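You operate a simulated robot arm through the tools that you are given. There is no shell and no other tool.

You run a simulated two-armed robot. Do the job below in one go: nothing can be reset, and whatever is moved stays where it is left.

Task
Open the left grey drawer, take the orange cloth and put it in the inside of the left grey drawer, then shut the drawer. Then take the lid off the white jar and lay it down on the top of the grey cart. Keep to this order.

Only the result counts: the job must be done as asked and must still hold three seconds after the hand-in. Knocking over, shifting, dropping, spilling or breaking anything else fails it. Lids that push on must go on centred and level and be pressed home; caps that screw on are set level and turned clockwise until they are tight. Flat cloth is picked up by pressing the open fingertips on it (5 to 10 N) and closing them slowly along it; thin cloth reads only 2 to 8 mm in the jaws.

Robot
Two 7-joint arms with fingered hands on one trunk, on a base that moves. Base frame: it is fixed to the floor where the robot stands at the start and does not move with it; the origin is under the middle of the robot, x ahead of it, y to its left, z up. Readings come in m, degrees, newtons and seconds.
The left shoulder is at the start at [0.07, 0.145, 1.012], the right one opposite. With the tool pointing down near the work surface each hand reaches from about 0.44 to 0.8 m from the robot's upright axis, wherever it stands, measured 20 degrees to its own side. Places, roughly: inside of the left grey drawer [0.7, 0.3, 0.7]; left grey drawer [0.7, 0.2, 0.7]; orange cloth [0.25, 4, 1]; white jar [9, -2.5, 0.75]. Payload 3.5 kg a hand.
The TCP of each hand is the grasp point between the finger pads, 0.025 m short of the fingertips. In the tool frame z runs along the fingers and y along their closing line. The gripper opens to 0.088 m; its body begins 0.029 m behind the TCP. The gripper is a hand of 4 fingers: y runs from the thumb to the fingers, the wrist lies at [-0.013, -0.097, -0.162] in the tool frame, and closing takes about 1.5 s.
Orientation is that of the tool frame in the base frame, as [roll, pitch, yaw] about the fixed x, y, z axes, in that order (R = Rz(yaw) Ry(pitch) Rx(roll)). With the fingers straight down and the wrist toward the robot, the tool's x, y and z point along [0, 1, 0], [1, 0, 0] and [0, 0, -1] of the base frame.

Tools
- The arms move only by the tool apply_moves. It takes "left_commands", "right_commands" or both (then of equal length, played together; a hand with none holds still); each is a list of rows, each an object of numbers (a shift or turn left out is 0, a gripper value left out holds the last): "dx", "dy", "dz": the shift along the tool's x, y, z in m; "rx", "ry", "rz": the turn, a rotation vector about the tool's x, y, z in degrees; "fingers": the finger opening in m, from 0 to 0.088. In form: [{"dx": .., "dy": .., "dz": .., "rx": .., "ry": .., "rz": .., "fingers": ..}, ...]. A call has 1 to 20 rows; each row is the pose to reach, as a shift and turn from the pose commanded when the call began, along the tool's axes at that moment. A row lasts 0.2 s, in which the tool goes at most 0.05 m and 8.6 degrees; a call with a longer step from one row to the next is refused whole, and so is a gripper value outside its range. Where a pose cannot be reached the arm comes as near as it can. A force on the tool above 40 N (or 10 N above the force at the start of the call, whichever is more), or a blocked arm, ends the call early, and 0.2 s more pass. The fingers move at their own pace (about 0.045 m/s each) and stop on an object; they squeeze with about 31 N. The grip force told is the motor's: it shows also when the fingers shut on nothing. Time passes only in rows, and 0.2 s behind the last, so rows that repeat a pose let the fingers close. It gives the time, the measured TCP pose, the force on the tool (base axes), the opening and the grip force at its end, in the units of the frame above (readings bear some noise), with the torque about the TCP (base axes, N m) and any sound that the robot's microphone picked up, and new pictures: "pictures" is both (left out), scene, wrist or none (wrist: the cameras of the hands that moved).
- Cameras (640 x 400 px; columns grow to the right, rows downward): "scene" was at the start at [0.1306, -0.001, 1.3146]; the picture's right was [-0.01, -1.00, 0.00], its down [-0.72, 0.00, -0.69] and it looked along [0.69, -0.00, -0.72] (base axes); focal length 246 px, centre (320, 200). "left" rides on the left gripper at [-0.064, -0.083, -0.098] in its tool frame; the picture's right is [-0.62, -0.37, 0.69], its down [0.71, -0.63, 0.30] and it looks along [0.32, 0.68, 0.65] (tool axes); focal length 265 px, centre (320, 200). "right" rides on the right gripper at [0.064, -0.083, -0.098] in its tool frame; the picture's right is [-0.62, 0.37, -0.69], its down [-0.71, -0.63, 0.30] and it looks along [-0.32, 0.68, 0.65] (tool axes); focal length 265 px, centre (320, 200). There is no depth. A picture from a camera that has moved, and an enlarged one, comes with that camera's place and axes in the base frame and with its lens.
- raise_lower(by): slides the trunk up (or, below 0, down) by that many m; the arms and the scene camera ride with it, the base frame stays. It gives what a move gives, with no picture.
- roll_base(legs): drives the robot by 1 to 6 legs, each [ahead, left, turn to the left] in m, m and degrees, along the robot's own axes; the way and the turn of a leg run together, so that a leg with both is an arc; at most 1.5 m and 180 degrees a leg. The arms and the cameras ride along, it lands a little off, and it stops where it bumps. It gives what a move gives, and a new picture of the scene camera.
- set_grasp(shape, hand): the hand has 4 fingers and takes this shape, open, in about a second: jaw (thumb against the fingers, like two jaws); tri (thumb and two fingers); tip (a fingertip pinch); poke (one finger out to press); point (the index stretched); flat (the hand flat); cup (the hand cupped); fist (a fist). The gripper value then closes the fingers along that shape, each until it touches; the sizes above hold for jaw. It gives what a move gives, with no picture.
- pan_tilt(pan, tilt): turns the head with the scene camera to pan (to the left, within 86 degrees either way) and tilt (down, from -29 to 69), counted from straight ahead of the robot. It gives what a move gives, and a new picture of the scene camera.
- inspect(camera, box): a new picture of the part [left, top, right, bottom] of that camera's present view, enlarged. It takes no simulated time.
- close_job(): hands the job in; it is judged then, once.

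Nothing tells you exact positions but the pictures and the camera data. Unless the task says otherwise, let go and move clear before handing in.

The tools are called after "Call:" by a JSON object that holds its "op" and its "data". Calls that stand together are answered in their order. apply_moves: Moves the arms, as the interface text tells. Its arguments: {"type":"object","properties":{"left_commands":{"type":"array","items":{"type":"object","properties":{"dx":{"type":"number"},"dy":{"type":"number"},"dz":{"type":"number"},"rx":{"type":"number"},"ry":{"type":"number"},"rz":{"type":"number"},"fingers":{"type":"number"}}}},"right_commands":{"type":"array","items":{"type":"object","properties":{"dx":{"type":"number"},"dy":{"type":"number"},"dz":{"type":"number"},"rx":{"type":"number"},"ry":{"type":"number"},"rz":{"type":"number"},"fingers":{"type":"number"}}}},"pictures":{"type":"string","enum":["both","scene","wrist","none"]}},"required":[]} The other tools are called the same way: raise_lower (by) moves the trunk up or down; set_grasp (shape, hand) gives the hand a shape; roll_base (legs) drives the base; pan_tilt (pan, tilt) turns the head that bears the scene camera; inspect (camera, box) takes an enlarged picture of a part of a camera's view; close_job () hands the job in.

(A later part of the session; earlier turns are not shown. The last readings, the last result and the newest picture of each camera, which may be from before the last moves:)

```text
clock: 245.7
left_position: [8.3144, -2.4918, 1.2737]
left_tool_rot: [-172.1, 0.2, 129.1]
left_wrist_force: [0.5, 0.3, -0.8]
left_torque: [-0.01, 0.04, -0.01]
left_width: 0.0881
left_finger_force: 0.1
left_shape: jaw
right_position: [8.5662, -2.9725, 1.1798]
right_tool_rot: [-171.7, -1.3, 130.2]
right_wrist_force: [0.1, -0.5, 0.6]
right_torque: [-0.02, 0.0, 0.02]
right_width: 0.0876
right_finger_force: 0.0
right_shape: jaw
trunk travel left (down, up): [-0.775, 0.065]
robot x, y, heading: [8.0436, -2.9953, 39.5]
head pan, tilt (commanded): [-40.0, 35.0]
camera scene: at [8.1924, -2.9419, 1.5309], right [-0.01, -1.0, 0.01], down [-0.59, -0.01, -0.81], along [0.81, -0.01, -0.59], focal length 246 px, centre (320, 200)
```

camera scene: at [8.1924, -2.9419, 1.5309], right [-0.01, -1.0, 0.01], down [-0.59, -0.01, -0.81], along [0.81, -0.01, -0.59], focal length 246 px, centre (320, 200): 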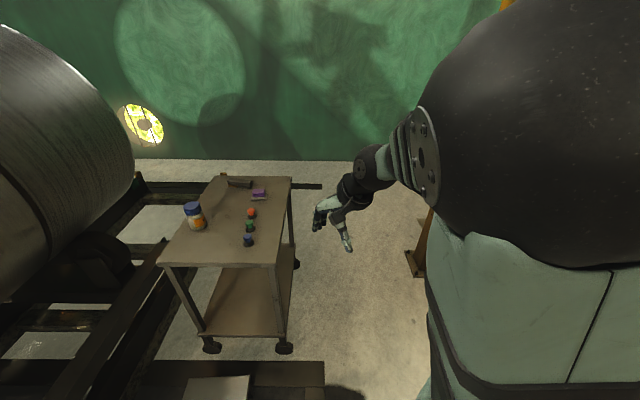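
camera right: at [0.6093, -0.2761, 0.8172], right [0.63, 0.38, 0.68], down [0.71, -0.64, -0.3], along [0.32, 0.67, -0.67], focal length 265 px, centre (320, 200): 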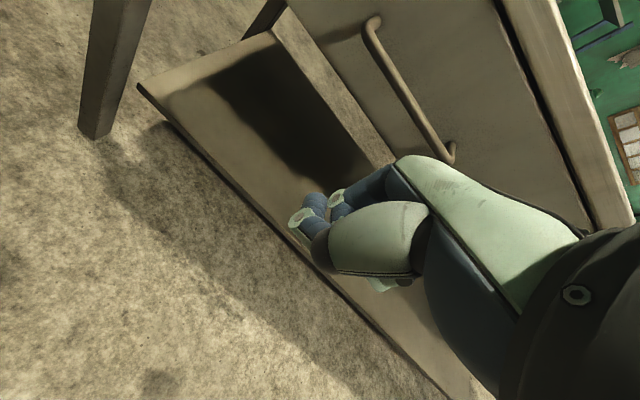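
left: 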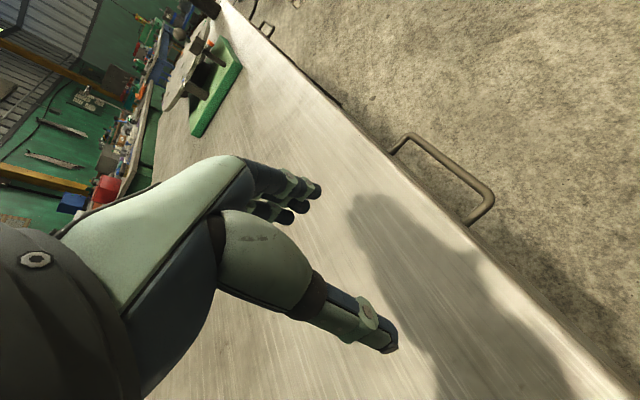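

The turn was blocked at 40°, so something touches the robot. I'll look to both sides to see what.

Call:
{"op": "pan_tilt", "data": {"pan": -85, "tilt": 40}}

Call:
{"op": "pan_tilt", "data": {"pan": 0, "tilt": 60}}

Call:
{"op": "pan_tilt", "data": {"pan": 70, "tilt": 40}}

```text
clock: 246.8
left_position: [8.3125, -2.5001, 1.2846]
left_tool_rot: [-173.3, -0.1, 128.7]
left_wrist_force: [0.5, -0.8, -0.5]
left_torque: [0.02, 0.02, 0.01]
left_width: 0.0881
left_finger_force: 0.1
left_shape: jaw
right_position: [8.5629, -2.9812, 1.185]
right_tool_rot: [-172.5, -1.3, 129.6]
right_wrist_force: [0.2, -0.5, 0.1]
right_torque: [0.01, -0.02, 0.0]
right_width: 0.0879
right_finger_force: 0.0
right_shape: jaw
trunk travel left (down, up): [-0.775, 0.065]
robot x, y, heading: [8.0391, -2.9961, 39.3]
head pan, tilt (commanded): [-85.0, 40.0]
camera scene: at [8.1575, -3.0165, 1.5249], right [-0.71, -0.7, 0.01], down [-0.46, 0.46, -0.76], along [0.53, -0.55, -0.65], focal length 246 px, centre (320, 200)
```

scene: 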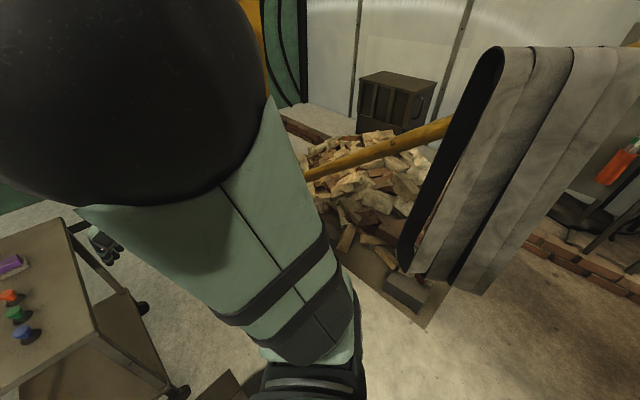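

```text
clock: 248.4
left_position: [8.3109, -2.5034, 1.2747]
left_tool_rot: [-171.9, -0.2, 128.5]
left_wrist_force: [1.0, 0.2, -0.2]
left_torque: [0.01, 0.01, -0.01]
left_width: 0.088
left_finger_force: 0.0
left_shape: jaw
right_position: [8.5593, -2.9842, 1.1803]
right_tool_rot: [-171.9, -1.5, 129.5]
right_wrist_force: [-0.5, -0.2, 0.0]
right_torque: [0.01, 0.0, -0.03]
right_width: 0.0881
right_finger_force: 0.0
right_shape: jaw
trunk travel left (down, up): [-0.775, 0.065]
robot x, y, heading: [8.0379, -2.9926, 39.1]
head pan, tilt (commanded): [0.0, 60.0]
camera scene: at [8.1474, -2.9071, 1.4975], right [0.63, -0.78, 0.0], down [-0.68, -0.55, -0.49], along [0.38, 0.31, -0.87], focal length 246 px, centre (320, 200)
```

scene: 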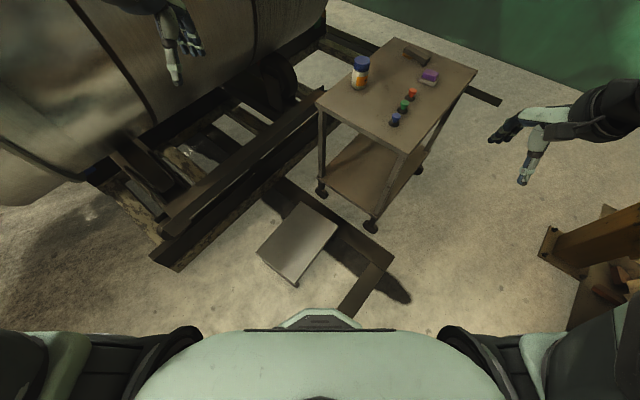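

```text
clock: 249.8
left_position: [8.31, -2.5011, 1.2736]
left_tool_rot: [-171.9, 0.0, 128.6]
left_wrist_force: [0.8, 0.4, -0.7]
left_torque: [-0.01, 0.0, 0.0]
left_width: 0.0881
left_finger_force: 0.0
left_shape: jaw
right_position: [8.5562, -2.9839, 1.1803]
right_tool_rot: [-171.8, -1.4, 129.6]
right_wrist_force: [0.2, 0.1, 0.4]
right_torque: [0.01, 0.01, -0.02]
right_width: 0.088
right_finger_force: 0.1
right_shape: jaw
trunk travel left (down, up): [-0.775, 0.065]
robot x, y, heading: [8.0363, -2.994, 39.1]
head pan, tilt (commanded): [70.0, 40.0]
camera scene: at [8.0663, -2.866, 1.5246], right [0.94, 0.33, -0.02], down [0.2, -0.62, -0.76], along [-0.26, 0.72, -0.65], focal length 246 px, centre (320, 200)
```

scene: 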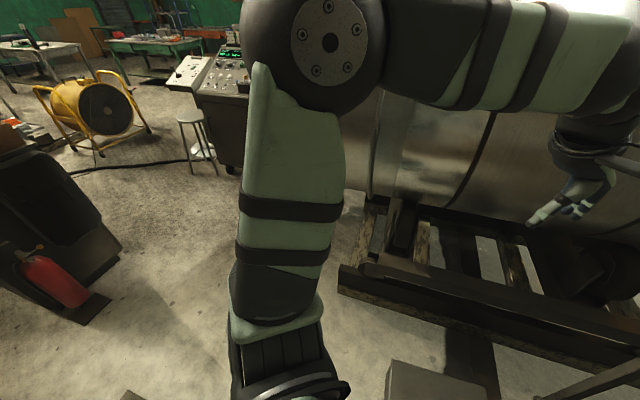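

Call:
{"op": "inspect", "data": {"camera": "left", "box": [0, 0, 640, 400]}}

Call:
{"op": "pan_tilt", "data": {"pan": 35, "tilt": 35}}

Call:
{"op": "pan_tilt", "data": {"pan": -86, "tilt": 65}}

```text
1.00 times, centred on (320, 200) of left (not enlarged: the box is as wide or as high as the picture)
camera zoom: at [8.2955, -2.5929, 1.3827], right [0.03, -0.77, -0.63], down [-0.97, 0.14, -0.21], along [0.25, 0.62, -0.74], focal length 265 px, centre (320, 200)
```

zoom: 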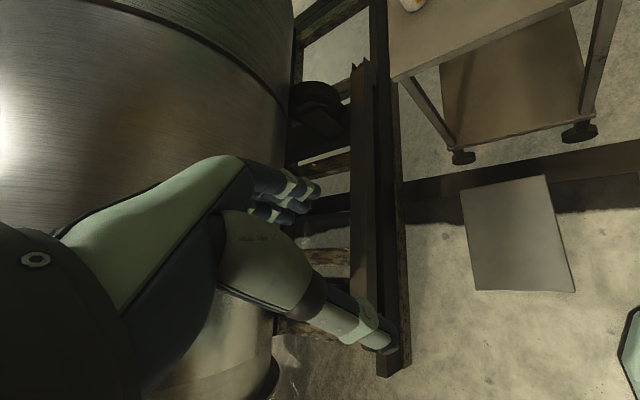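

```text
clock: 250.9
left_position: [8.3089, -2.5006, 1.275]
left_tool_rot: [-171.9, 0.0, 128.6]
left_wrist_force: [0.2, -1.0, -0.4]
left_torque: [-0.02, 0.01, 0.02]
left_width: 0.0882
left_finger_force: 0.2
left_shape: jaw
right_position: [8.5547, -2.9833, 1.1799]
right_tool_rot: [-171.8, -1.5, 129.6]
right_wrist_force: [-0.5, -0.6, 0.0]
right_torque: [0.02, 0.0, -0.04]
right_width: 0.0881
right_finger_force: 0.2
right_shape: jaw
trunk travel left (down, up): [-0.775, 0.065]
robot x, y, heading: [8.034, -2.9902, 39.0]
head pan, tilt (commanded): [35.0, 35.0]
camera scene: at [8.1178, -2.8617, 1.5315], right [0.96, -0.27, -0.01], down [-0.17, -0.56, -0.81], along [0.21, 0.78, -0.58], focal length 246 px, centre (320, 200)
```

scene: 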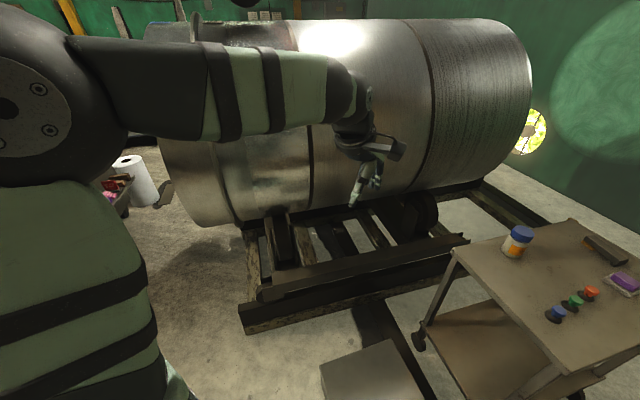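

```text
clock: 252.9
left_position: [8.3091, -2.5001, 1.2741]
left_tool_rot: [-172.0, -0.1, 128.6]
left_wrist_force: [-0.4, 0.8, -0.8]
left_torque: [-0.01, 0.03, -0.01]
left_width: 0.0881
left_finger_force: 0.0
left_shape: jaw
right_position: [8.5561, -2.983, 1.1799]
right_tool_rot: [-171.8, -1.5, 129.6]
right_wrist_force: [-0.1, -0.6, -0.6]
right_torque: [0.0, 0.01, 0.03]
right_width: 0.0879
right_finger_force: 0.0
right_shape: jaw
trunk travel left (down, up): [-0.775, 0.065]
robot x, y, heading: [8.0349, -2.9979, 39.1]
head pan, tilt (commanded): [-85.9, 65.0]
camera scene: at [8.1353, -2.9909, 1.4927], right [-0.73, -0.69, 0.02], down [-0.63, 0.66, -0.42], along [0.28, -0.32, -0.91], focal length 246 px, centre (320, 200)
```

scene: 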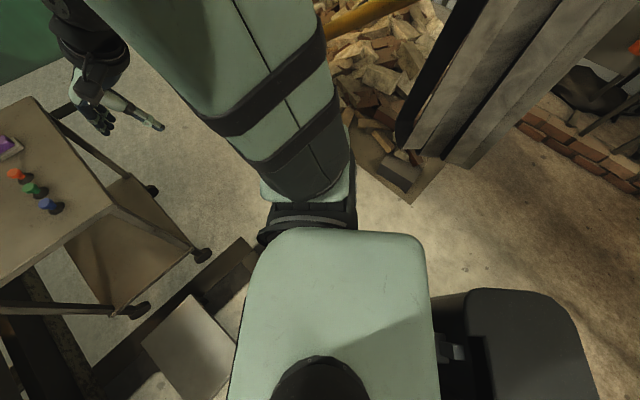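

Nothing obvious touches the robot except that I stand beside hanging sheets and a big steel drum on its frame. I'll shift toward the free floor (+x, slightly -y) and see whether I move freely.

Call:
{"op": "roll_base", "data": {"legs": [[0.14, -0.2, 0]]}}

Call:
{"op": "pan_tilt", "data": {"pan": -20, "tilt": 50}}

```text
clock: 254.7
left_position: [8.5319, -2.566, 1.3048]
left_tool_rot: [-176.2, 0.1, 129.4]
left_wrist_force: [-1.0, -0.2, -0.1]
left_torque: [0.01, -0.01, 0.0]
left_width: 0.0878
left_finger_force: 0.1
left_shape: jaw
right_position: [8.7893, -3.0411, 1.1986]
right_tool_rot: [-174.9, -1.2, 130.5]
right_wrist_force: [-0.3, -0.7, 0.2]
right_torque: [0.0, 0.03, 0.03]
right_width: 0.0879
right_finger_force: 0.0
right_shape: jaw
trunk travel left (down, up): [-0.775, 0.065]
robot x, y, heading: [8.2703, -3.0578, 40.0]
head pan, tilt (commanded): [-85.9, 65.0]
camera scene: at [8.3498, -3.0681, 1.4915], right [-0.72, -0.69, 0.0], down [-0.63, 0.65, -0.43], along [0.3, -0.31, -0.91], focal length 246 px, centre (320, 200)
```

scene: 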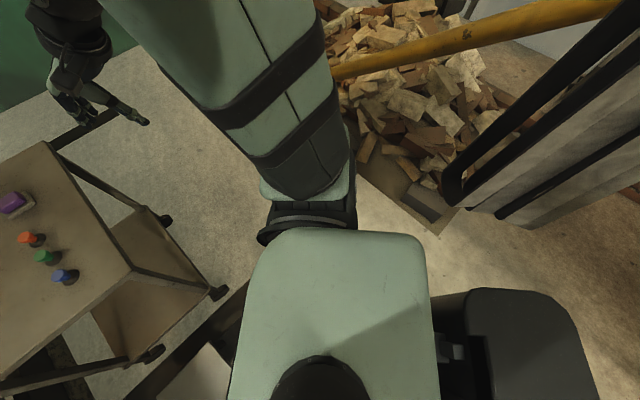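

```text
clock: 256.0
left_position: [8.5332, -2.5687, 1.3045]
left_tool_rot: [-176.2, -0.1, 129.5]
left_wrist_force: [0.5, 0.5, 0.0]
left_torque: [0.0, 0.0, -0.03]
left_width: 0.0881
left_finger_force: 0.1
left_shape: jaw
right_position: [8.7926, -3.0419, 1.1976]
right_tool_rot: [-174.8, -1.4, 130.5]
right_wrist_force: [-0.1, 0.1, 0.6]
right_torque: [-0.03, 0.03, 0.0]
right_width: 0.0881
right_finger_force: 0.0
right_shape: jaw
trunk travel left (down, up): [-0.775, 0.065]
robot x, y, heading: [8.2696, -3.0596, 39.8]
head pan, tilt (commanded): [-20.0, 50.0]
camera scene: at [8.383, -3.0014, 1.5094], right [0.34, -0.94, 0.0], down [-0.72, -0.26, -0.64], along [0.6, 0.22, -0.77], focal length 246 px, centre (320, 200)
```

scene: 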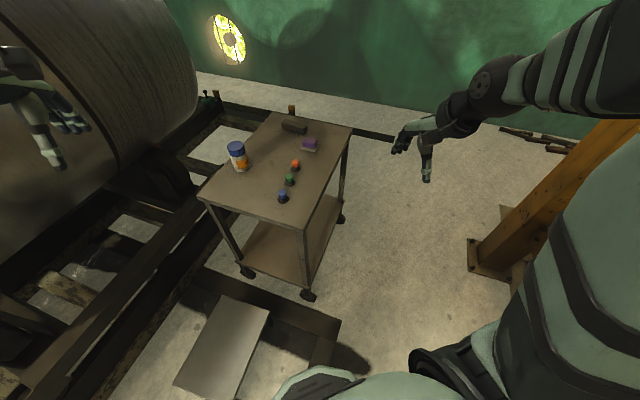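

I move freely here. I'll shift further toward the cart's -y side, then turn to face it.

Call:
{"op": "roll_base", "data": {"legs": [[0.26, -0.33, 0]]}}

Call:
{"op": "roll_base", "data": {"legs": [[0, 0, 50]]}}

Call:
{"op": "pan_tilt", "data": {"pan": -10, "tilt": 45}}

```text
clock: 258.3
left_position: [8.8518, -2.5518, 1.3009]
left_tool_rot: [-176.2, 1.2, 130.8]
left_wrist_force: [-0.3, -0.7, 0.2]
left_torque: [-0.01, -0.01, 0.02]
left_width: 0.088
left_finger_force: 0.1
left_shape: jaw
right_position: [9.1228, -3.0237, 1.1997]
right_tool_rot: [-174.4, -0.1, 131.7]
right_wrist_force: [-1.1, 0.4, 0.5]
right_torque: [-0.01, -0.06, -0.01]
right_width: 0.0876
right_finger_force: 0.1
right_shape: jaw
trunk travel left (down, up): [-0.775, 0.065]
robot x, y, heading: [8.6199, -3.0689, 41.4]
head pan, tilt (commanded): [-20.0, 50.0]
stopped in leg 1: the robot was blocked; the commanded pose is now the measured one
camera scene: at [8.7164, -2.9969, 1.5101], right [0.36, -0.93, 0.01], down [-0.71, -0.28, -0.65], along [0.61, 0.23, -0.76], focal length 246 px, centre (320, 200)
```

scene: 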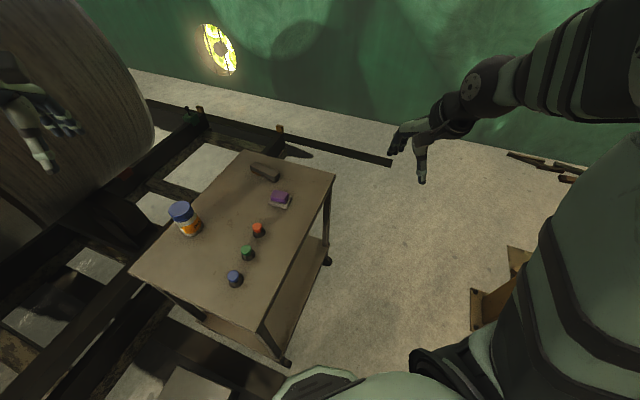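

```text
clock: 260.9
left_position: [8.4036, -2.553, 1.3018]
left_tool_rot: [-175.9, 0.2, -180.0]
left_wrist_force: [1.2, 0.2, -0.7]
left_torque: [-0.01, 0.01, 0.05]
left_width: 0.0877
left_finger_force: 0.0
left_shape: jaw
right_position: [8.934, -2.6557, 1.1925]
right_tool_rot: [-174.1, -1.1, -178.9]
right_wrist_force: [-0.2, 0.0, -0.3]
right_torque: [-0.01, 0.0, 0.02]
right_width: 0.0876
right_finger_force: 0.0
right_shape: jaw
trunk travel left (down, up): [-0.775, 0.065]
robot x, y, heading: [8.6213, -3.068, 90.6]
head pan, tilt (commanded): [-20.0, 50.0]
camera scene: at [8.652, -2.9686, 1.5134], right [0.94, -0.33, -0.01], down [-0.26, -0.71, -0.65], along [0.21, 0.62, -0.76], focal length 246 px, centre (320, 200)
```

scene: 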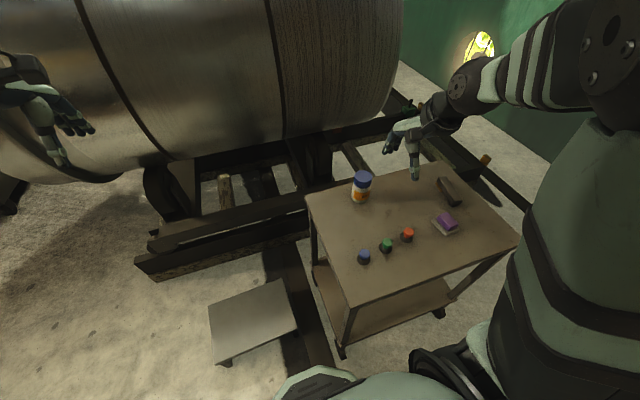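

```text
clock: 261.6
left_position: [8.3988, -2.5398, 1.2917]
left_tool_rot: [-175.3, 0.3, -180.0]
left_wrist_force: [-0.1, -0.5, -0.2]
left_torque: [0.01, -0.02, -0.03]
left_width: 0.0879
left_finger_force: 0.2
left_shape: jaw
right_position: [8.9294, -2.6419, 1.1879]
right_tool_rot: [-173.6, -1.1, -179.0]
right_wrist_force: [0.2, -0.4, 0.0]
right_torque: [-0.03, 0.02, 0.03]
right_width: 0.0878
right_finger_force: 0.1
right_shape: jaw
trunk travel left (down, up): [-0.775, 0.065]
robot x, y, heading: [8.6199, -3.0701, 90.5]
head pan, tilt (commanded): [-10.0, 45.0]
camera scene: at [8.6346, -2.9687, 1.5211], right [0.99, -0.17, 0.0], down [-0.12, -0.68, -0.72], along [0.12, 0.71, -0.69], focal length 246 px, centre (320, 200)
```

scene: 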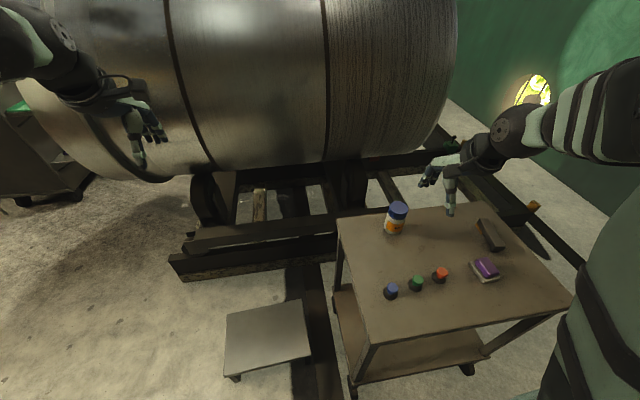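

Now I face the cart from its -y side and it has not shifted (top still x 8.815–9.45, y -2.33…-2.78). I'll enlarge the jar and its lid.

Call:
{"op": "inspect", "data": {"camera": "scene", "box": [360, 190, 440, 240]}}

Call:
{"op": "inspect", "data": {"camera": "scene", "box": [320, 180, 560, 330]}}

Call:
{"op": "inspect", "data": {"camera": "right", "box": [0, 0, 640, 400]}}

```text
8.00 times, centred on (400, 215) of scene
camera zoom: at [8.6346, -2.9687, 1.5211], right [0.99, -0.17, 0.0], down [-0.12, -0.68, -0.72], along [0.12, 0.71, -0.69], focal length 1970 px, centre (-320, 80)
```

zoom: 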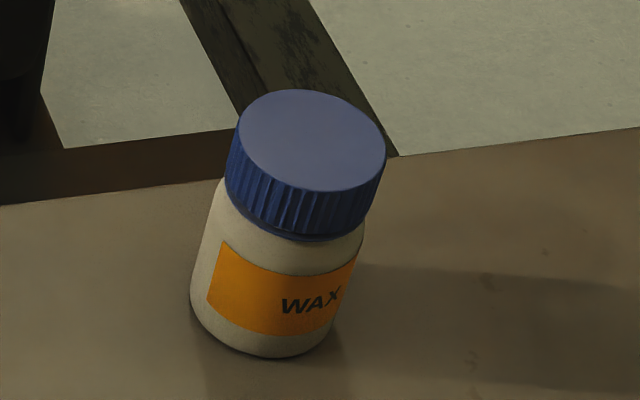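

```text
2.67 times, centred on (440, 255) of scene
camera zoom: at [8.6346, -2.9687, 1.5211], right [0.99, -0.17, 0.0], down [-0.12, -0.68, -0.72], along [0.12, 0.71, -0.69], focal length 657 px, centre (0, 53)
```

zoom: 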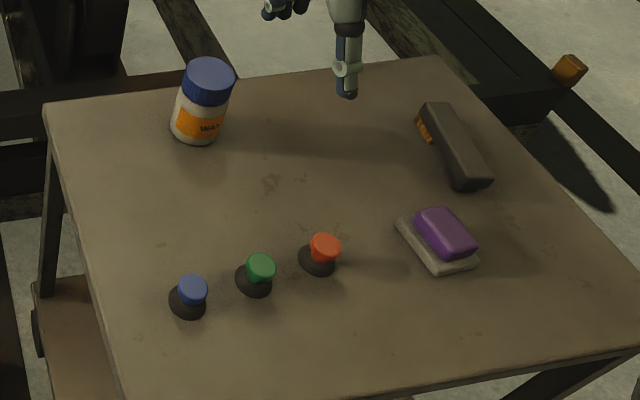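

```text
1.00 times, centred on (320, 200) of right (not enlarged: the box is as wide or as high as the picture)
camera zoom: at [8.8678, -2.7158, 1.2971], right [0.62, 0.45, 0.64], down [0.72, -0.65, -0.24], along [0.3, 0.61, -0.73], focal length 265 px, centre (320, 200)
```

zoom: 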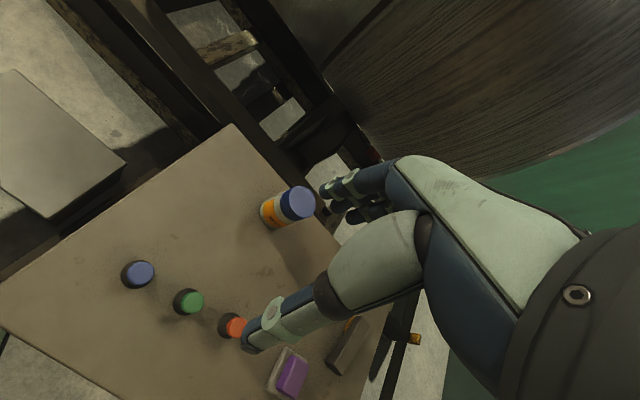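

It's a ribbed blue screw cap (about 6.4 cm) on a "WAX" jar at roughly (9.0, -2.43), cap top z ≈ 0.91. I'll back off a touch and shift right so the jar is nearly straight ahead.

Call:
{"op": "roll_base", "data": {"legs": [[-0.08, 0, 0], [0, -0.26, -0.5]]}}

Call:
{"op": "pan_tilt", "data": {"pan": -5, "tilt": 45}}

```text
clock: 264.2
left_position: [8.649, -2.6221, 1.2916]
left_tool_rot: [-175.2, 0.5, -179.4]
left_wrist_force: [-0.2, 0.0, 0.8]
left_torque: [-0.02, -0.04, 0.02]
left_width: 0.0877
left_finger_force: 0.1
left_shape: jaw
right_position: [9.1815, -2.7206, 1.1884]
right_tool_rot: [-173.4, -0.8, -178.4]
right_wrist_force: [-0.1, 0.0, -0.3]
right_torque: [0.07, -0.01, 0.0]
right_width: 0.0879
right_finger_force: 0.0
right_shape: jaw
trunk travel left (down, up): [-0.775, 0.065]
robot x, y, heading: [8.8807, -3.1549, 91.0]
head pan, tilt (commanded): [-10.0, 45.0]
camera scene: at [8.8879, -3.0256, 1.5167], right [0.99, -0.16, 0.0], down [-0.11, -0.7, -0.71], along [0.11, 0.7, -0.71], focal length 246 px, centre (320, 200)
```

scene: 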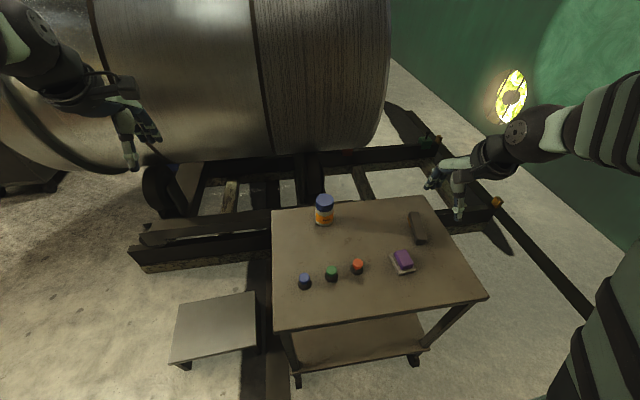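

```text
clock: 264.8
left_position: [8.6499, -2.6215, 1.2911]
left_tool_rot: [-175.1, 0.4, -179.4]
left_wrist_force: [-0.1, 0.3, 0.0]
left_torque: [0.0, 0.02, 0.01]
left_width: 0.0876
left_finger_force: 0.0
left_shape: jaw
right_position: [9.181, -2.7212, 1.1877]
right_tool_rot: [-173.3, -1.0, -178.3]
right_wrist_force: [-0.6, 0.0, -0.1]
right_torque: [-0.01, 0.01, -0.02]
right_width: 0.0878
right_finger_force: 0.0
right_shape: jaw
trunk travel left (down, up): [-0.775, 0.065]
robot x, y, heading: [8.8809, -3.1515, 91.2]
head pan, tilt (commanded): [-5.0, 45.0]
camera scene: at [8.883, -3.0239, 1.5164], right [1.0, -0.07, 0.0], down [-0.05, -0.71, -0.71], along [0.05, 0.71, -0.71], focal length 246 px, centre (320, 200)
```

scene: 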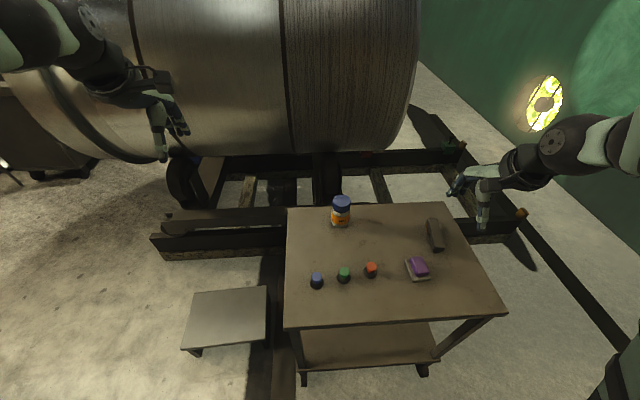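

The head camera is level again. I'll enlarge the jar to measure it well.

Call:
{"op": "inspect", "data": {"camera": "scene", "box": [300, 185, 380, 235]}}

Call:
{"op": "inspect", "data": {"camera": "right", "box": [100, 60, 420, 260]}}

Call:
{"op": "inspect", "data": {"camera": "left", "box": [0, 0, 640, 400]}}

```text
8.00 times, centred on (340, 210) of scene
camera zoom: at [8.883, -3.0239, 1.5164], right [1.0, -0.07, 0.0], down [-0.05, -0.71, -0.71], along [0.05, 0.71, -0.71], focal length 1970 px, centre (160, 120)
```

zoom: 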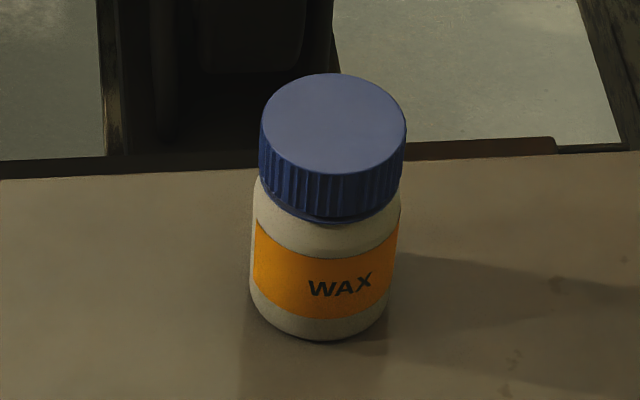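

```text
2.00 times, centred on (260, 160) of right
camera zoom: at [9.1215, -2.7942, 1.2957], right [0.62, 0.46, 0.64], down [0.73, -0.64, -0.24], along [0.3, 0.61, -0.73], focal length 531 px, centre (440, 280)
```

zoom: 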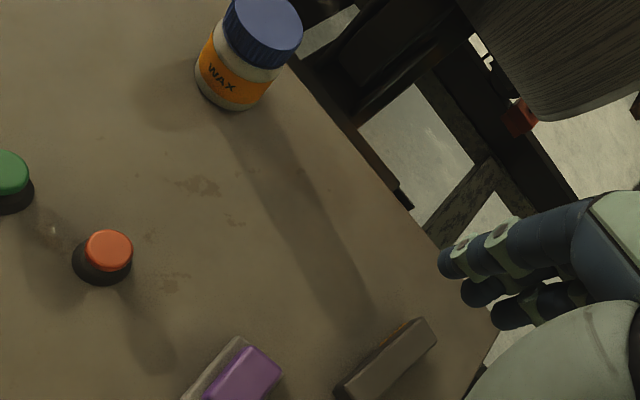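

```text
1.00 times, centred on (320, 200) of left (not enlarged: the box is as wide or as high as the picture)
camera zoom: at [8.7137, -2.6953, 1.3964], right [0.63, -0.42, -0.65], down [-0.71, -0.66, -0.25], along [-0.33, 0.62, -0.71], focal length 265 px, centre (320, 200)
```

zoom: 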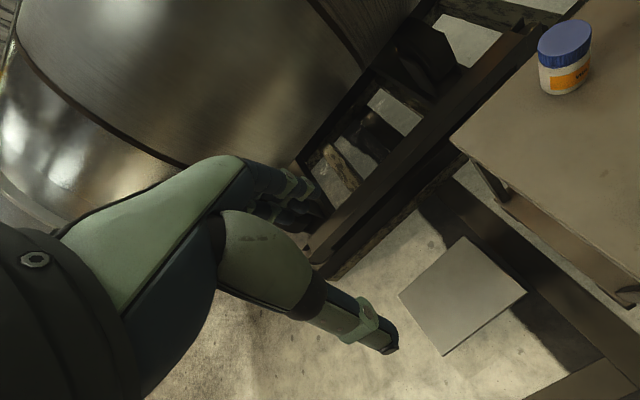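

Triangulating three views, the cap top is at (8.998, -2.43, 0.908), cap about 6.3 cm wide, body about 6.7 cm. I'll level the right hand and bring it open above the cap.

Call:
{"op": "apply_moves", "data": {"right_commands": [{"dx": 0.017, "dy": 0.031, "dz": 0.005, "rx": -1, "ry": -0.2}, {"dx": 0.034, "dy": 0.063, "dz": 0.01, "rx": -2, "ry": -0.4}, {"dx": 0.051, "dy": 0.094, "dz": 0.02, "rx": -3, "ry": -0.6}, {"dx": 0.068, "dy": 0.126, "dz": 0.03, "rx": -4, "ry": -0.8}, {"dx": 0.086, "dy": 0.157, "dz": 0.045, "rx": -5, "ry": -1}, {"dx": 0.103, "dy": 0.188, "dz": 0.06, "rx": -6, "ry": -1}, {"dx": 0.12, "dy": 0.22, "dz": 0.075, "rx": -6.7, "ry": -1}, {"dx": 0.137, "dy": 0.251, "dz": 0.09, "rx": -6.7, "ry": -1}, {"dx": 0.154, "dy": 0.283, "dz": 0.11, "rx": -6.7, "ry": -1}, {"dx": 0.171, "dy": 0.314, "dz": 0.132, "rx": -6.7, "ry": -1}, {"dx": 0.171, "dy": 0.314, "dz": 0.132, "rx": -6.7, "ry": -1}]}}

Call:
{"op": "inspect", "data": {"camera": "scene", "box": [280, 130, 424, 220]}}

```text
clock: 267.2
left_position: [8.6507, -2.6235, 1.2913]
left_tool_rot: [-175.1, 0.4, -179.5]
left_wrist_force: [-0.2, -0.2, -0.4]
left_torque: [0.01, -0.03, -0.01]
left_width: 0.0878
left_finger_force: 0.0
left_shape: jaw
right_position: [9.0006, -2.4294, 1.0229]
right_tool_rot: [179.9, 0.0, -178.4]
right_wrist_force: [-0.4, -0.2, 0.1]
right_torque: [0.02, 0.01, 0.0]
right_width: 0.0882
right_finger_force: 0.0
right_shape: jaw
trunk travel left (down, up): [-0.775, 0.065]
robot x, y, heading: [8.8807, -3.1558, 91.2]
head pan, tilt (commanded): [-5.0, 45.0]
camera scene: at [8.8838, -3.0248, 1.5166], right [1.0, -0.07, 0.0], down [-0.05, -0.7, -0.71], along [0.05, 0.71, -0.71], focal length 246 px, centre (320, 200)
camera right: at [8.9387, -2.5142, 1.1224], right [0.61, 0.38, 0.69], down [0.73, -0.61, -0.3], along [0.3, 0.69, -0.65], focal length 265 px, centre (320, 200)
```

scene: 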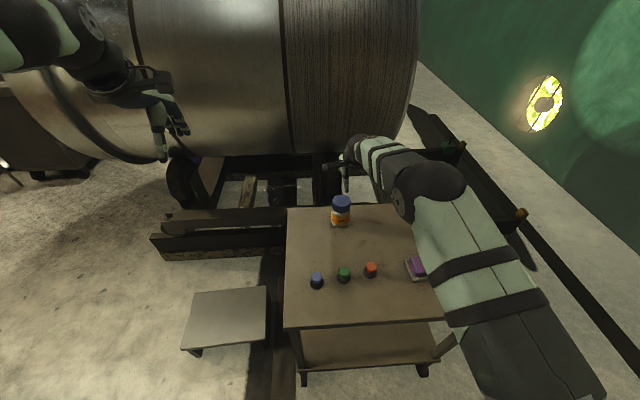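
right: 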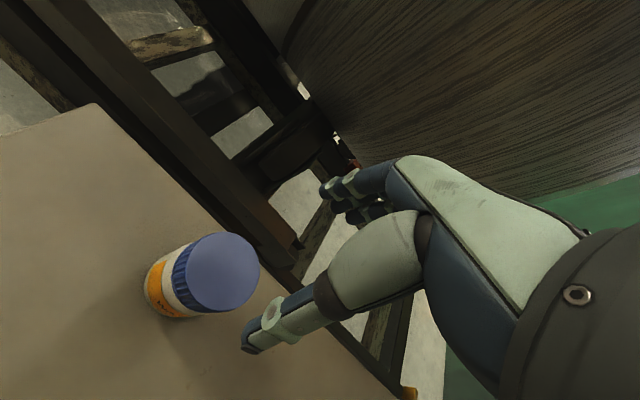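

```text
4.44 times, centred on (352, 175) of scene
camera zoom: at [8.8838, -3.0248, 1.5166], right [1.0, -0.07, 0.0], down [-0.05, -0.7, -0.71], along [0.05, 0.71, -0.71], focal length 1095 px, centre (178, 311)
```

zoom: 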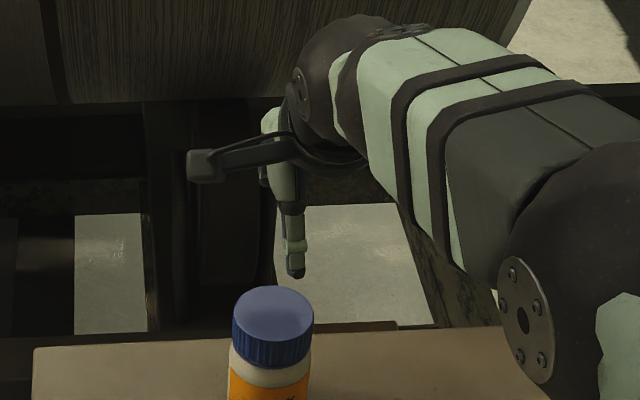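

The open hand is nicely centred over the cap (off by ~4 mm). Before gripping I'll test in the air how far this wrist can turn either way.

Call:
{"op": "apply_moves", "data": {"right_commands": [{"dx": 0.003, "dy": -0.001, "rz": 8}, {"dx": 0.003, "dy": -0.001, "rz": 16}, {"dx": 0.003, "dy": -0.001, "rz": 24}, {"dx": 0.003, "dy": -0.001, "rz": 32}, {"dx": 0.003, "dy": -0.001, "rz": 40}, {"dx": 0.003, "dy": -0.001, "rz": 48}, {"dx": 0.003, "dy": -0.001, "rz": 56}, {"dx": 0.003, "dy": -0.001, "rz": 56}], "pictures": "scene"}}

```text
clock: 269.0
left_position: [8.6519, -2.6208, 1.2905]
left_tool_rot: [-175.1, 0.3, -179.4]
left_wrist_force: [0.3, -0.8, 0.5]
left_torque: [-0.01, 0.03, 0.0]
left_width: 0.0881
left_finger_force: 0.1
left_shape: jaw
right_position: [8.9898, -2.4483, 1.0149]
right_tool_rot: [-180.0, 0.0, 125.7]
right_wrist_force: [-0.1, 0.2, 0.7]
right_torque: [0.02, 0.0, 0.0]
right_width: 0.088
right_finger_force: 0.1
right_shape: jaw
right hand out of reach, approached as far as the arm can: row 6, 7, 8
trunk travel left (down, up): [-0.775, 0.065]
robot x, y, heading: [8.8807, -3.1558, 91.3]
head pan, tilt (commanded): [-5.0, 45.0]
camera scene: at [8.8854, -3.0225, 1.5163], right [1.0, -0.07, 0.0], down [-0.05, -0.71, -0.71], along [0.05, 0.7, -0.71], focal length 246 px, centre (320, 200)
```

scene: 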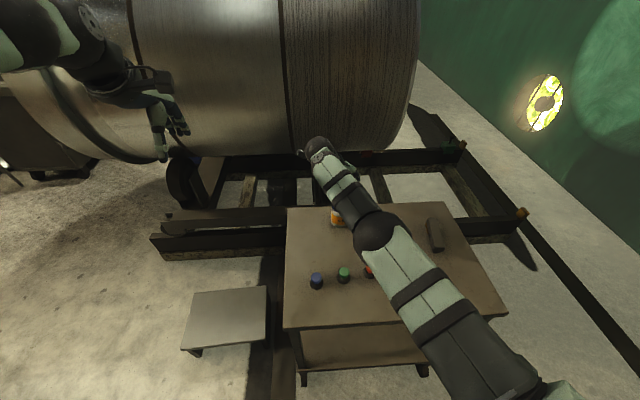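

Call:
{"op": "apply_moves", "data": {"right_commands": [{"dx": 0.005, "dy": 0.008, "rz": -8}, {"dx": 0.01, "dy": 0.017, "dz": -0.005, "rz": -16}, {"dx": 0.01, "dy": 0.017, "dz": -0.005, "rz": -24}, {"dx": 0.01, "dy": 0.017, "dz": -0.005, "rz": -32}, {"dx": 0.01, "dy": 0.017, "dz": -0.005, "rz": -40}, {"dx": 0.01, "dy": 0.017, "dz": -0.005, "rz": -48}, {"dx": 0.01, "dy": 0.017, "dz": -0.005, "rz": -56}, {"dx": 0.01, "dy": 0.017, "dz": -0.005, "rz": -64}, {"dx": 0.01, "dy": 0.017, "dz": -0.005, "rz": -72}, {"dx": 0.01, "dy": 0.017, "dz": -0.005, "rz": -80}, {"dx": 0.01, "dy": 0.017, "dz": -0.005, "rz": -88}, {"dx": 0.01, "dy": 0.017, "dz": -0.005, "rz": -96}, {"dx": 0.01, "dy": 0.017, "dz": -0.005, "rz": -104}, {"dx": 0.01, "dy": 0.017, "dz": -0.005, "rz": -112}, {"dx": 0.01, "dy": 0.017, "dz": -0.005, "rz": -120}, {"dx": 0.01, "dy": 0.017, "dz": -0.005, "rz": -128}, {"dx": 0.01, "dy": 0.017, "dz": -0.005, "rz": -136}, {"dx": 0.01, "dy": 0.017, "dz": -0.005, "rz": -136}], "pictures": "both"}}

```text
clock: 272.8
left_position: [8.6514, -2.6203, 1.2911]
left_tool_rot: [-175.0, 0.3, -179.5]
left_wrist_force: [0.2, 0.3, -0.7]
left_torque: [-0.02, -0.03, 0.02]
left_width: 0.0881
left_finger_force: 0.0
left_shape: jaw
right_position: [9.0002, -2.4874, 1.0201]
right_tool_rot: [-179.7, 0.5, -99.7]
right_wrist_force: [0.3, 0.2, -0.4]
right_torque: [0.03, 0.0, 0.0]
right_width: 0.0881
right_finger_force: 0.1
right_shape: jaw
right hand out of reach, approached as far as the arm can: row 13, 14, 15, 16, 17, 18
trunk travel left (down, up): [-0.775, 0.065]
robot x, y, heading: [8.879, -3.1573, 91.0]
head pan, tilt (commanded): [-5.0, 45.0]
camera scene: at [8.8847, -3.0223, 1.5164], right [1.0, -0.07, 0.0], down [-0.05, -0.71, -0.71], along [0.05, 0.7, -0.71], focal length 246 px, centre (320, 200)
camera right: at [9.0709, -2.5667, 1.1193], right [-0.26, 0.67, 0.7], down [0.74, 0.6, -0.29], along [-0.61, 0.44, -0.66], focal length 265 px, centre (320, 200)
```

scene: 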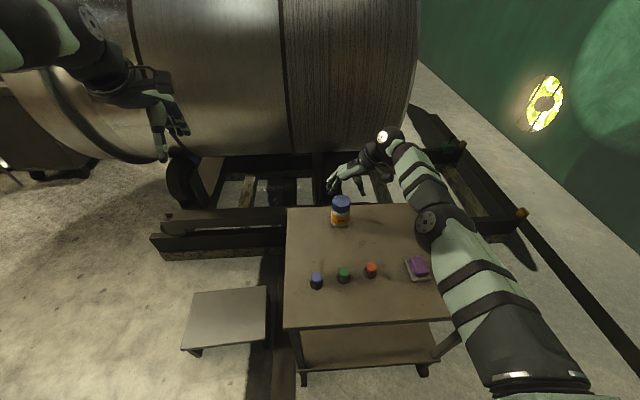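
right: 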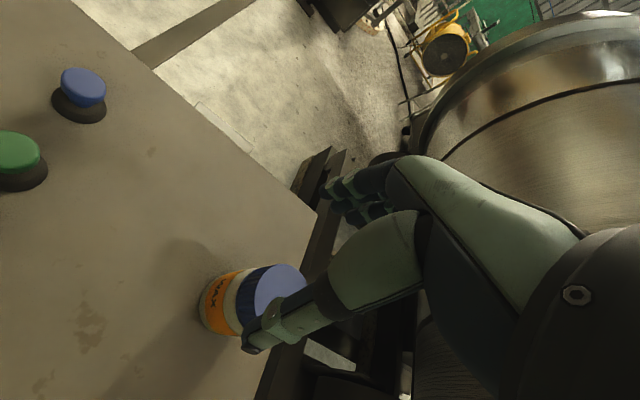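

The usable wrist turn here is about 80°. Lowering the trunk will bring the shoulder nearer and extend it, so I'll raise this hand, re-centre its yaw, then lower the trunk by 0.2 m.

Call:
{"op": "apply_moves", "data": {"right_commands": [{"dx": -0.004, "dy": 0.001, "dz": -0.02, "rz": 8}, {"dx": -0.008, "dy": 0.002, "dz": -0.04, "rz": 16}, {"dx": -0.012, "dy": 0.003, "dz": -0.06, "rz": 24}, {"dx": -0.016, "dy": 0.004, "dz": -0.08, "rz": 32}, {"dx": -0.02, "dy": 0.005, "dz": -0.1, "rz": 40}, {"dx": -0.024, "dy": 0.006, "dz": -0.12, "rz": 48}, {"dx": -0.028, "dy": 0.007, "dz": -0.14, "rz": 56}, {"dx": -0.032, "dy": 0.008, "dz": -0.16, "rz": 64}, {"dx": -0.036, "dy": 0.009, "dz": -0.18, "rz": 72}, {"dx": -0.036, "dy": 0.009, "dz": -0.18, "rz": 79}, {"dx": -0.036, "dy": 0.009, "dz": -0.18, "rz": 79}], "pictures": "none"}}

Call:
{"op": "raise_lower", "data": {"by": -0.2}}

```text
clock: 275.2
left_position: [8.6513, -2.622, 1.2917]
left_tool_rot: [-175.0, 0.3, -179.4]
left_wrist_force: [0.1, -0.1, 0.2]
left_torque: [0.0, 0.02, 0.0]
left_width: 0.088
left_finger_force: 0.2
left_shape: jaw
right_position: [8.9963, -2.4535, 1.2]
right_tool_rot: [179.9, -0.1, -177.5]
right_wrist_force: [0.5, -0.9, -0.3]
right_torque: [0.0, -0.02, 0.01]
right_width: 0.0878
right_finger_force: 0.1
right_shape: jaw
trunk travel left (down, up): [-0.775, 0.065]
robot x, y, heading: [8.8777, -3.1535, 90.9]
head pan, tilt (commanded): [-5.0, 45.0]
```

```text
clock: 277.4
left_position: [8.65, -2.6219, 1.0913]
left_tool_rot: [-175.1, 0.3, -179.4]
left_wrist_force: [0.7, 0.4, 0.2]
left_torque: [-0.01, -0.04, -0.02]
left_width: 0.0882
left_finger_force: 0.0
left_shape: jaw
right_position: [8.9964, -2.4528, 1.0003]
right_tool_rot: [179.9, -0.1, -177.3]
right_wrist_force: [0.0, 0.3, -0.3]
right_torque: [0.0, 0.01, 0.02]
right_width: 0.0879
right_finger_force: 0.0
right_shape: jaw
trunk travel left (down, up): [-0.575, 0.265]
robot x, y, heading: [8.8803, -3.1515, 91.0]
head pan, tilt (commanded): [-5.0, 45.0]
```

Trunk lowered. I'll pre-turn the hand clockwise over the cap to gain room for a counter-clockwise stroke.

Call:
{"op": "apply_moves", "data": {"right_commands": [{"dx": -0.002, "dy": 0.01, "dz": 0.005, "rz": 8}, {"dx": -0.002, "dy": 0.0228, "dz": 0.01, "rz": 16}, {"dx": -0.002, "dy": 0.0228, "dz": 0.01, "rz": 24}, {"dx": -0.002, "dy": 0.0228, "dz": 0.01, "rz": 32}, {"dx": -0.002, "dy": 0.0228, "dz": 0.01, "rz": 40}, {"dx": -0.002, "dy": 0.0228, "dz": 0.01, "rz": 48}, {"dx": -0.002, "dy": 0.0228, "dz": 0.01, "rz": 48}]}}

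Call:
{"op": "inspect", "data": {"camera": "scene", "box": [260, 100, 420, 200]}}

```text
clock: 279.0
left_position: [8.6508, -2.6221, 1.0911]
left_tool_rot: [-175.1, 0.4, -179.6]
left_wrist_force: [0.9, 0.2, 0.0]
left_torque: [0.01, 0.04, 0.03]
left_width: 0.0877
left_finger_force: 0.1
left_shape: jaw
right_position: [8.9913, -2.4508, 0.9788]
right_tool_rot: [179.9, 0.0, 134.4]
right_wrist_force: [0.5, -0.6, 0.2]
right_torque: [0.02, -0.03, 0.01]
right_width: 0.0879
right_finger_force: 0.0
right_shape: jaw
right hand out of reach, approached as far as the arm can: row 5, 6, 7
trunk travel left (down, up): [-0.575, 0.265]
robot x, y, heading: [8.8799, -3.1542, 91.3]
head pan, tilt (commanded): [-5.0, 45.0]
camera scene: at [8.8847, -3.0233, 1.3164], right [1.0, -0.07, 0.0], down [-0.05, -0.71, -0.71], along [0.05, 0.71, -0.71], focal length 246 px, centre (320, 200)
camera right: at [8.8857, -2.4633, 1.0773], right [0.7, -0.18, 0.69], down [0.05, -0.95, -0.31], along [0.71, 0.25, -0.65], focal length 265 px, centre (320, 200)
```

scene: 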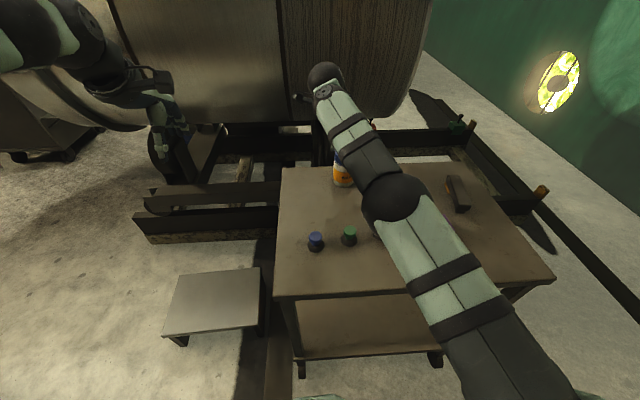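
right: 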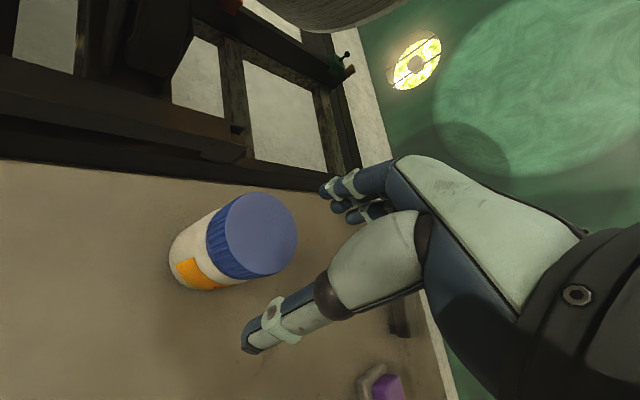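

```text
4.00 times, centred on (340, 150) of scene
camera zoom: at [8.8847, -3.0233, 1.3164], right [1.0, -0.07, 0.0], down [-0.05, -0.71, -0.71], along [0.05, 0.71, -0.71], focal length 985 px, centre (240, 400)
```

zoom: 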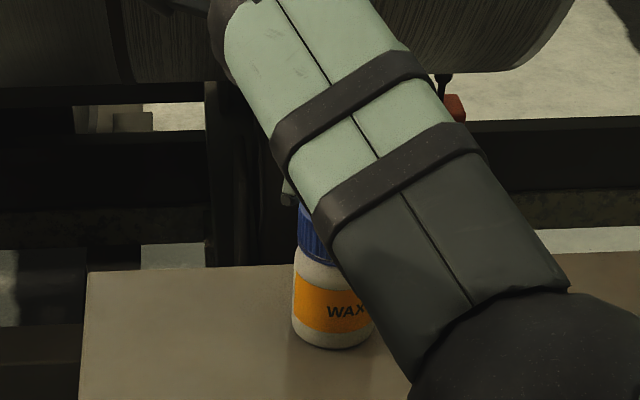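

The clockwise pre-turn is limited by arm stretch, so I'll creep the base 4 cm closer to the cart, keeping clear of its wheels.

Call:
{"op": "roll_base", "data": {"legs": [[0.04, 0, 0]]}}

Call:
{"op": "inspect", "data": {"camera": "right", "box": [0, 0, 640, 400]}}

```text
clock: 279.9
left_position: [8.6177, -2.629, 1.0922]
left_tool_rot: [-175.2, 0.3, -175.7]
left_wrist_force: [1.1, -0.7, 0.5]
left_torque: [-0.01, 0.07, 0.0]
left_width: 0.0883
left_finger_force: 0.1
left_shape: jaw
right_position: [8.9442, -2.4355, 0.9804]
right_tool_rot: [179.9, -0.2, 138.3]
right_wrist_force: [0.7, 0.3, 0.5]
right_torque: [0.01, 0.08, 0.03]
right_width: 0.0879
right_finger_force: 0.0
right_shape: jaw
trunk travel left (down, up): [-0.575, 0.265]
robot x, y, heading: [8.8788, -3.1434, 94.8]
head pan, tilt (commanded): [-5.0, 45.0]
camera scene: at [8.8772, -3.0156, 1.3168], right [1.0, 0.0, 0.0], down [0.0, -0.71, -0.71], along [0.0, 0.71, -0.71], focal length 246 px, centre (320, 200)
```

scene: 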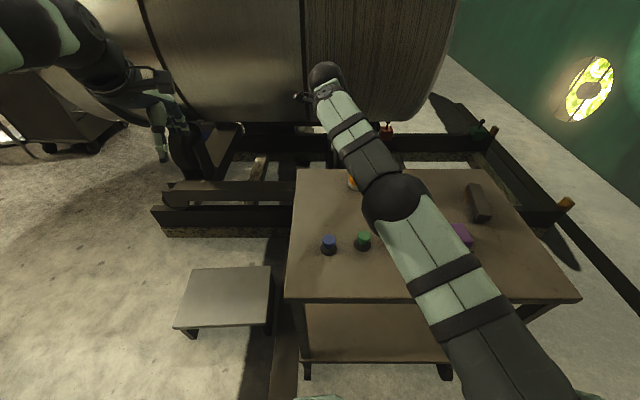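

```text
1.00 times, centred on (320, 200) of right (not enlarged: the box is as wide or as high as the picture)
camera zoom: at [8.8413, -2.4561, 1.0792], right [0.71, -0.14, 0.69], down [0.12, -0.94, -0.31], along [0.7, 0.3, -0.65], focal length 265 px, centre (320, 200)
```

zoom: 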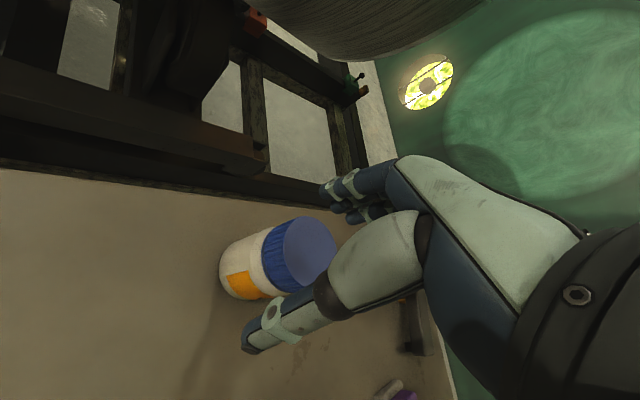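

The base nudged against the cart wheel and turned 4° instead of advancing. I'll back off a little, square up, and re-measure cart and jar.

Call:
{"op": "roll_base", "data": {"legs": [[-0.05, 0, 0], [0, 0, -3.5]]}}

Call:
{"op": "apply_moves", "data": {"right_commands": [{"dz": -0.03}, {"dz": -0.06, "rz": -8}, {"dz": -0.09, "rz": -16}, {"dz": -0.12, "rz": -24}, {"dz": -0.15, "rz": -32, "dx": -0.03, "dy": -0.02}, {"dz": -0.15, "rz": -40, "dx": -0.06, "dy": -0.05}, {"dz": -0.15, "rz": -44, "dx": -0.1, "dy": -0.09}, {"dz": -0.15, "rz": -44, "dx": -0.13, "dy": -0.12}, {"dz": -0.15, "rz": -44, "dx": -0.13, "dy": -0.12}]}}

Call:
{"op": "inspect", "data": {"camera": "scene", "box": [260, 130, 580, 330]}}

```text
clock: 281.2
left_position: [8.6512, -2.6602, 1.0896]
left_tool_rot: [-175.0, 0.4, -179.1]
left_wrist_force: [-0.7, 0.3, -0.5]
left_torque: [0.04, 0.01, -0.03]
left_width: 0.088
left_finger_force: 0.0
left_shape: jaw
right_position: [8.989, -2.4864, 0.9775]
right_tool_rot: [179.9, 0.1, 134.9]
right_wrist_force: [0.4, 0.0, -0.1]
right_torque: [0.0, 0.03, 0.02]
right_width: 0.0882
right_finger_force: 0.1
right_shape: jaw
trunk travel left (down, up): [-0.575, 0.265]
robot x, y, heading: [8.8826, -3.1921, 91.2]
head pan, tilt (commanded): [-5.0, 45.0]
camera scene: at [8.8855, -3.06, 1.3162], right [1.0, -0.06, 0.0], down [-0.04, -0.71, -0.71], along [0.05, 0.7, -0.71], focal length 246 px, centre (320, 200)
```

scene: 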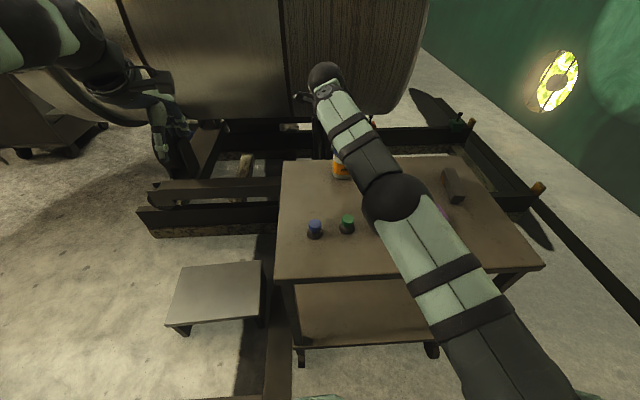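

```text
refused: row 7 steps farther than a row can; nothing moved
```

```text
2.00 times, centred on (420, 230) of scene
camera zoom: at [8.8855, -3.06, 1.3162], right [1.0, -0.06, 0.0], down [-0.04, -0.71, -0.71], along [0.05, 0.7, -0.71], focal length 493 px, centre (120, 140)
```

zoom: 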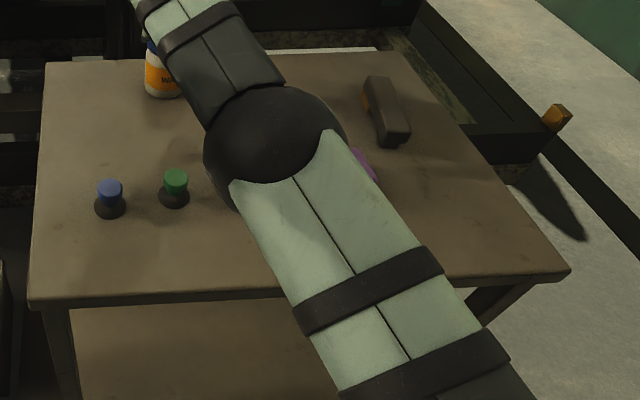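

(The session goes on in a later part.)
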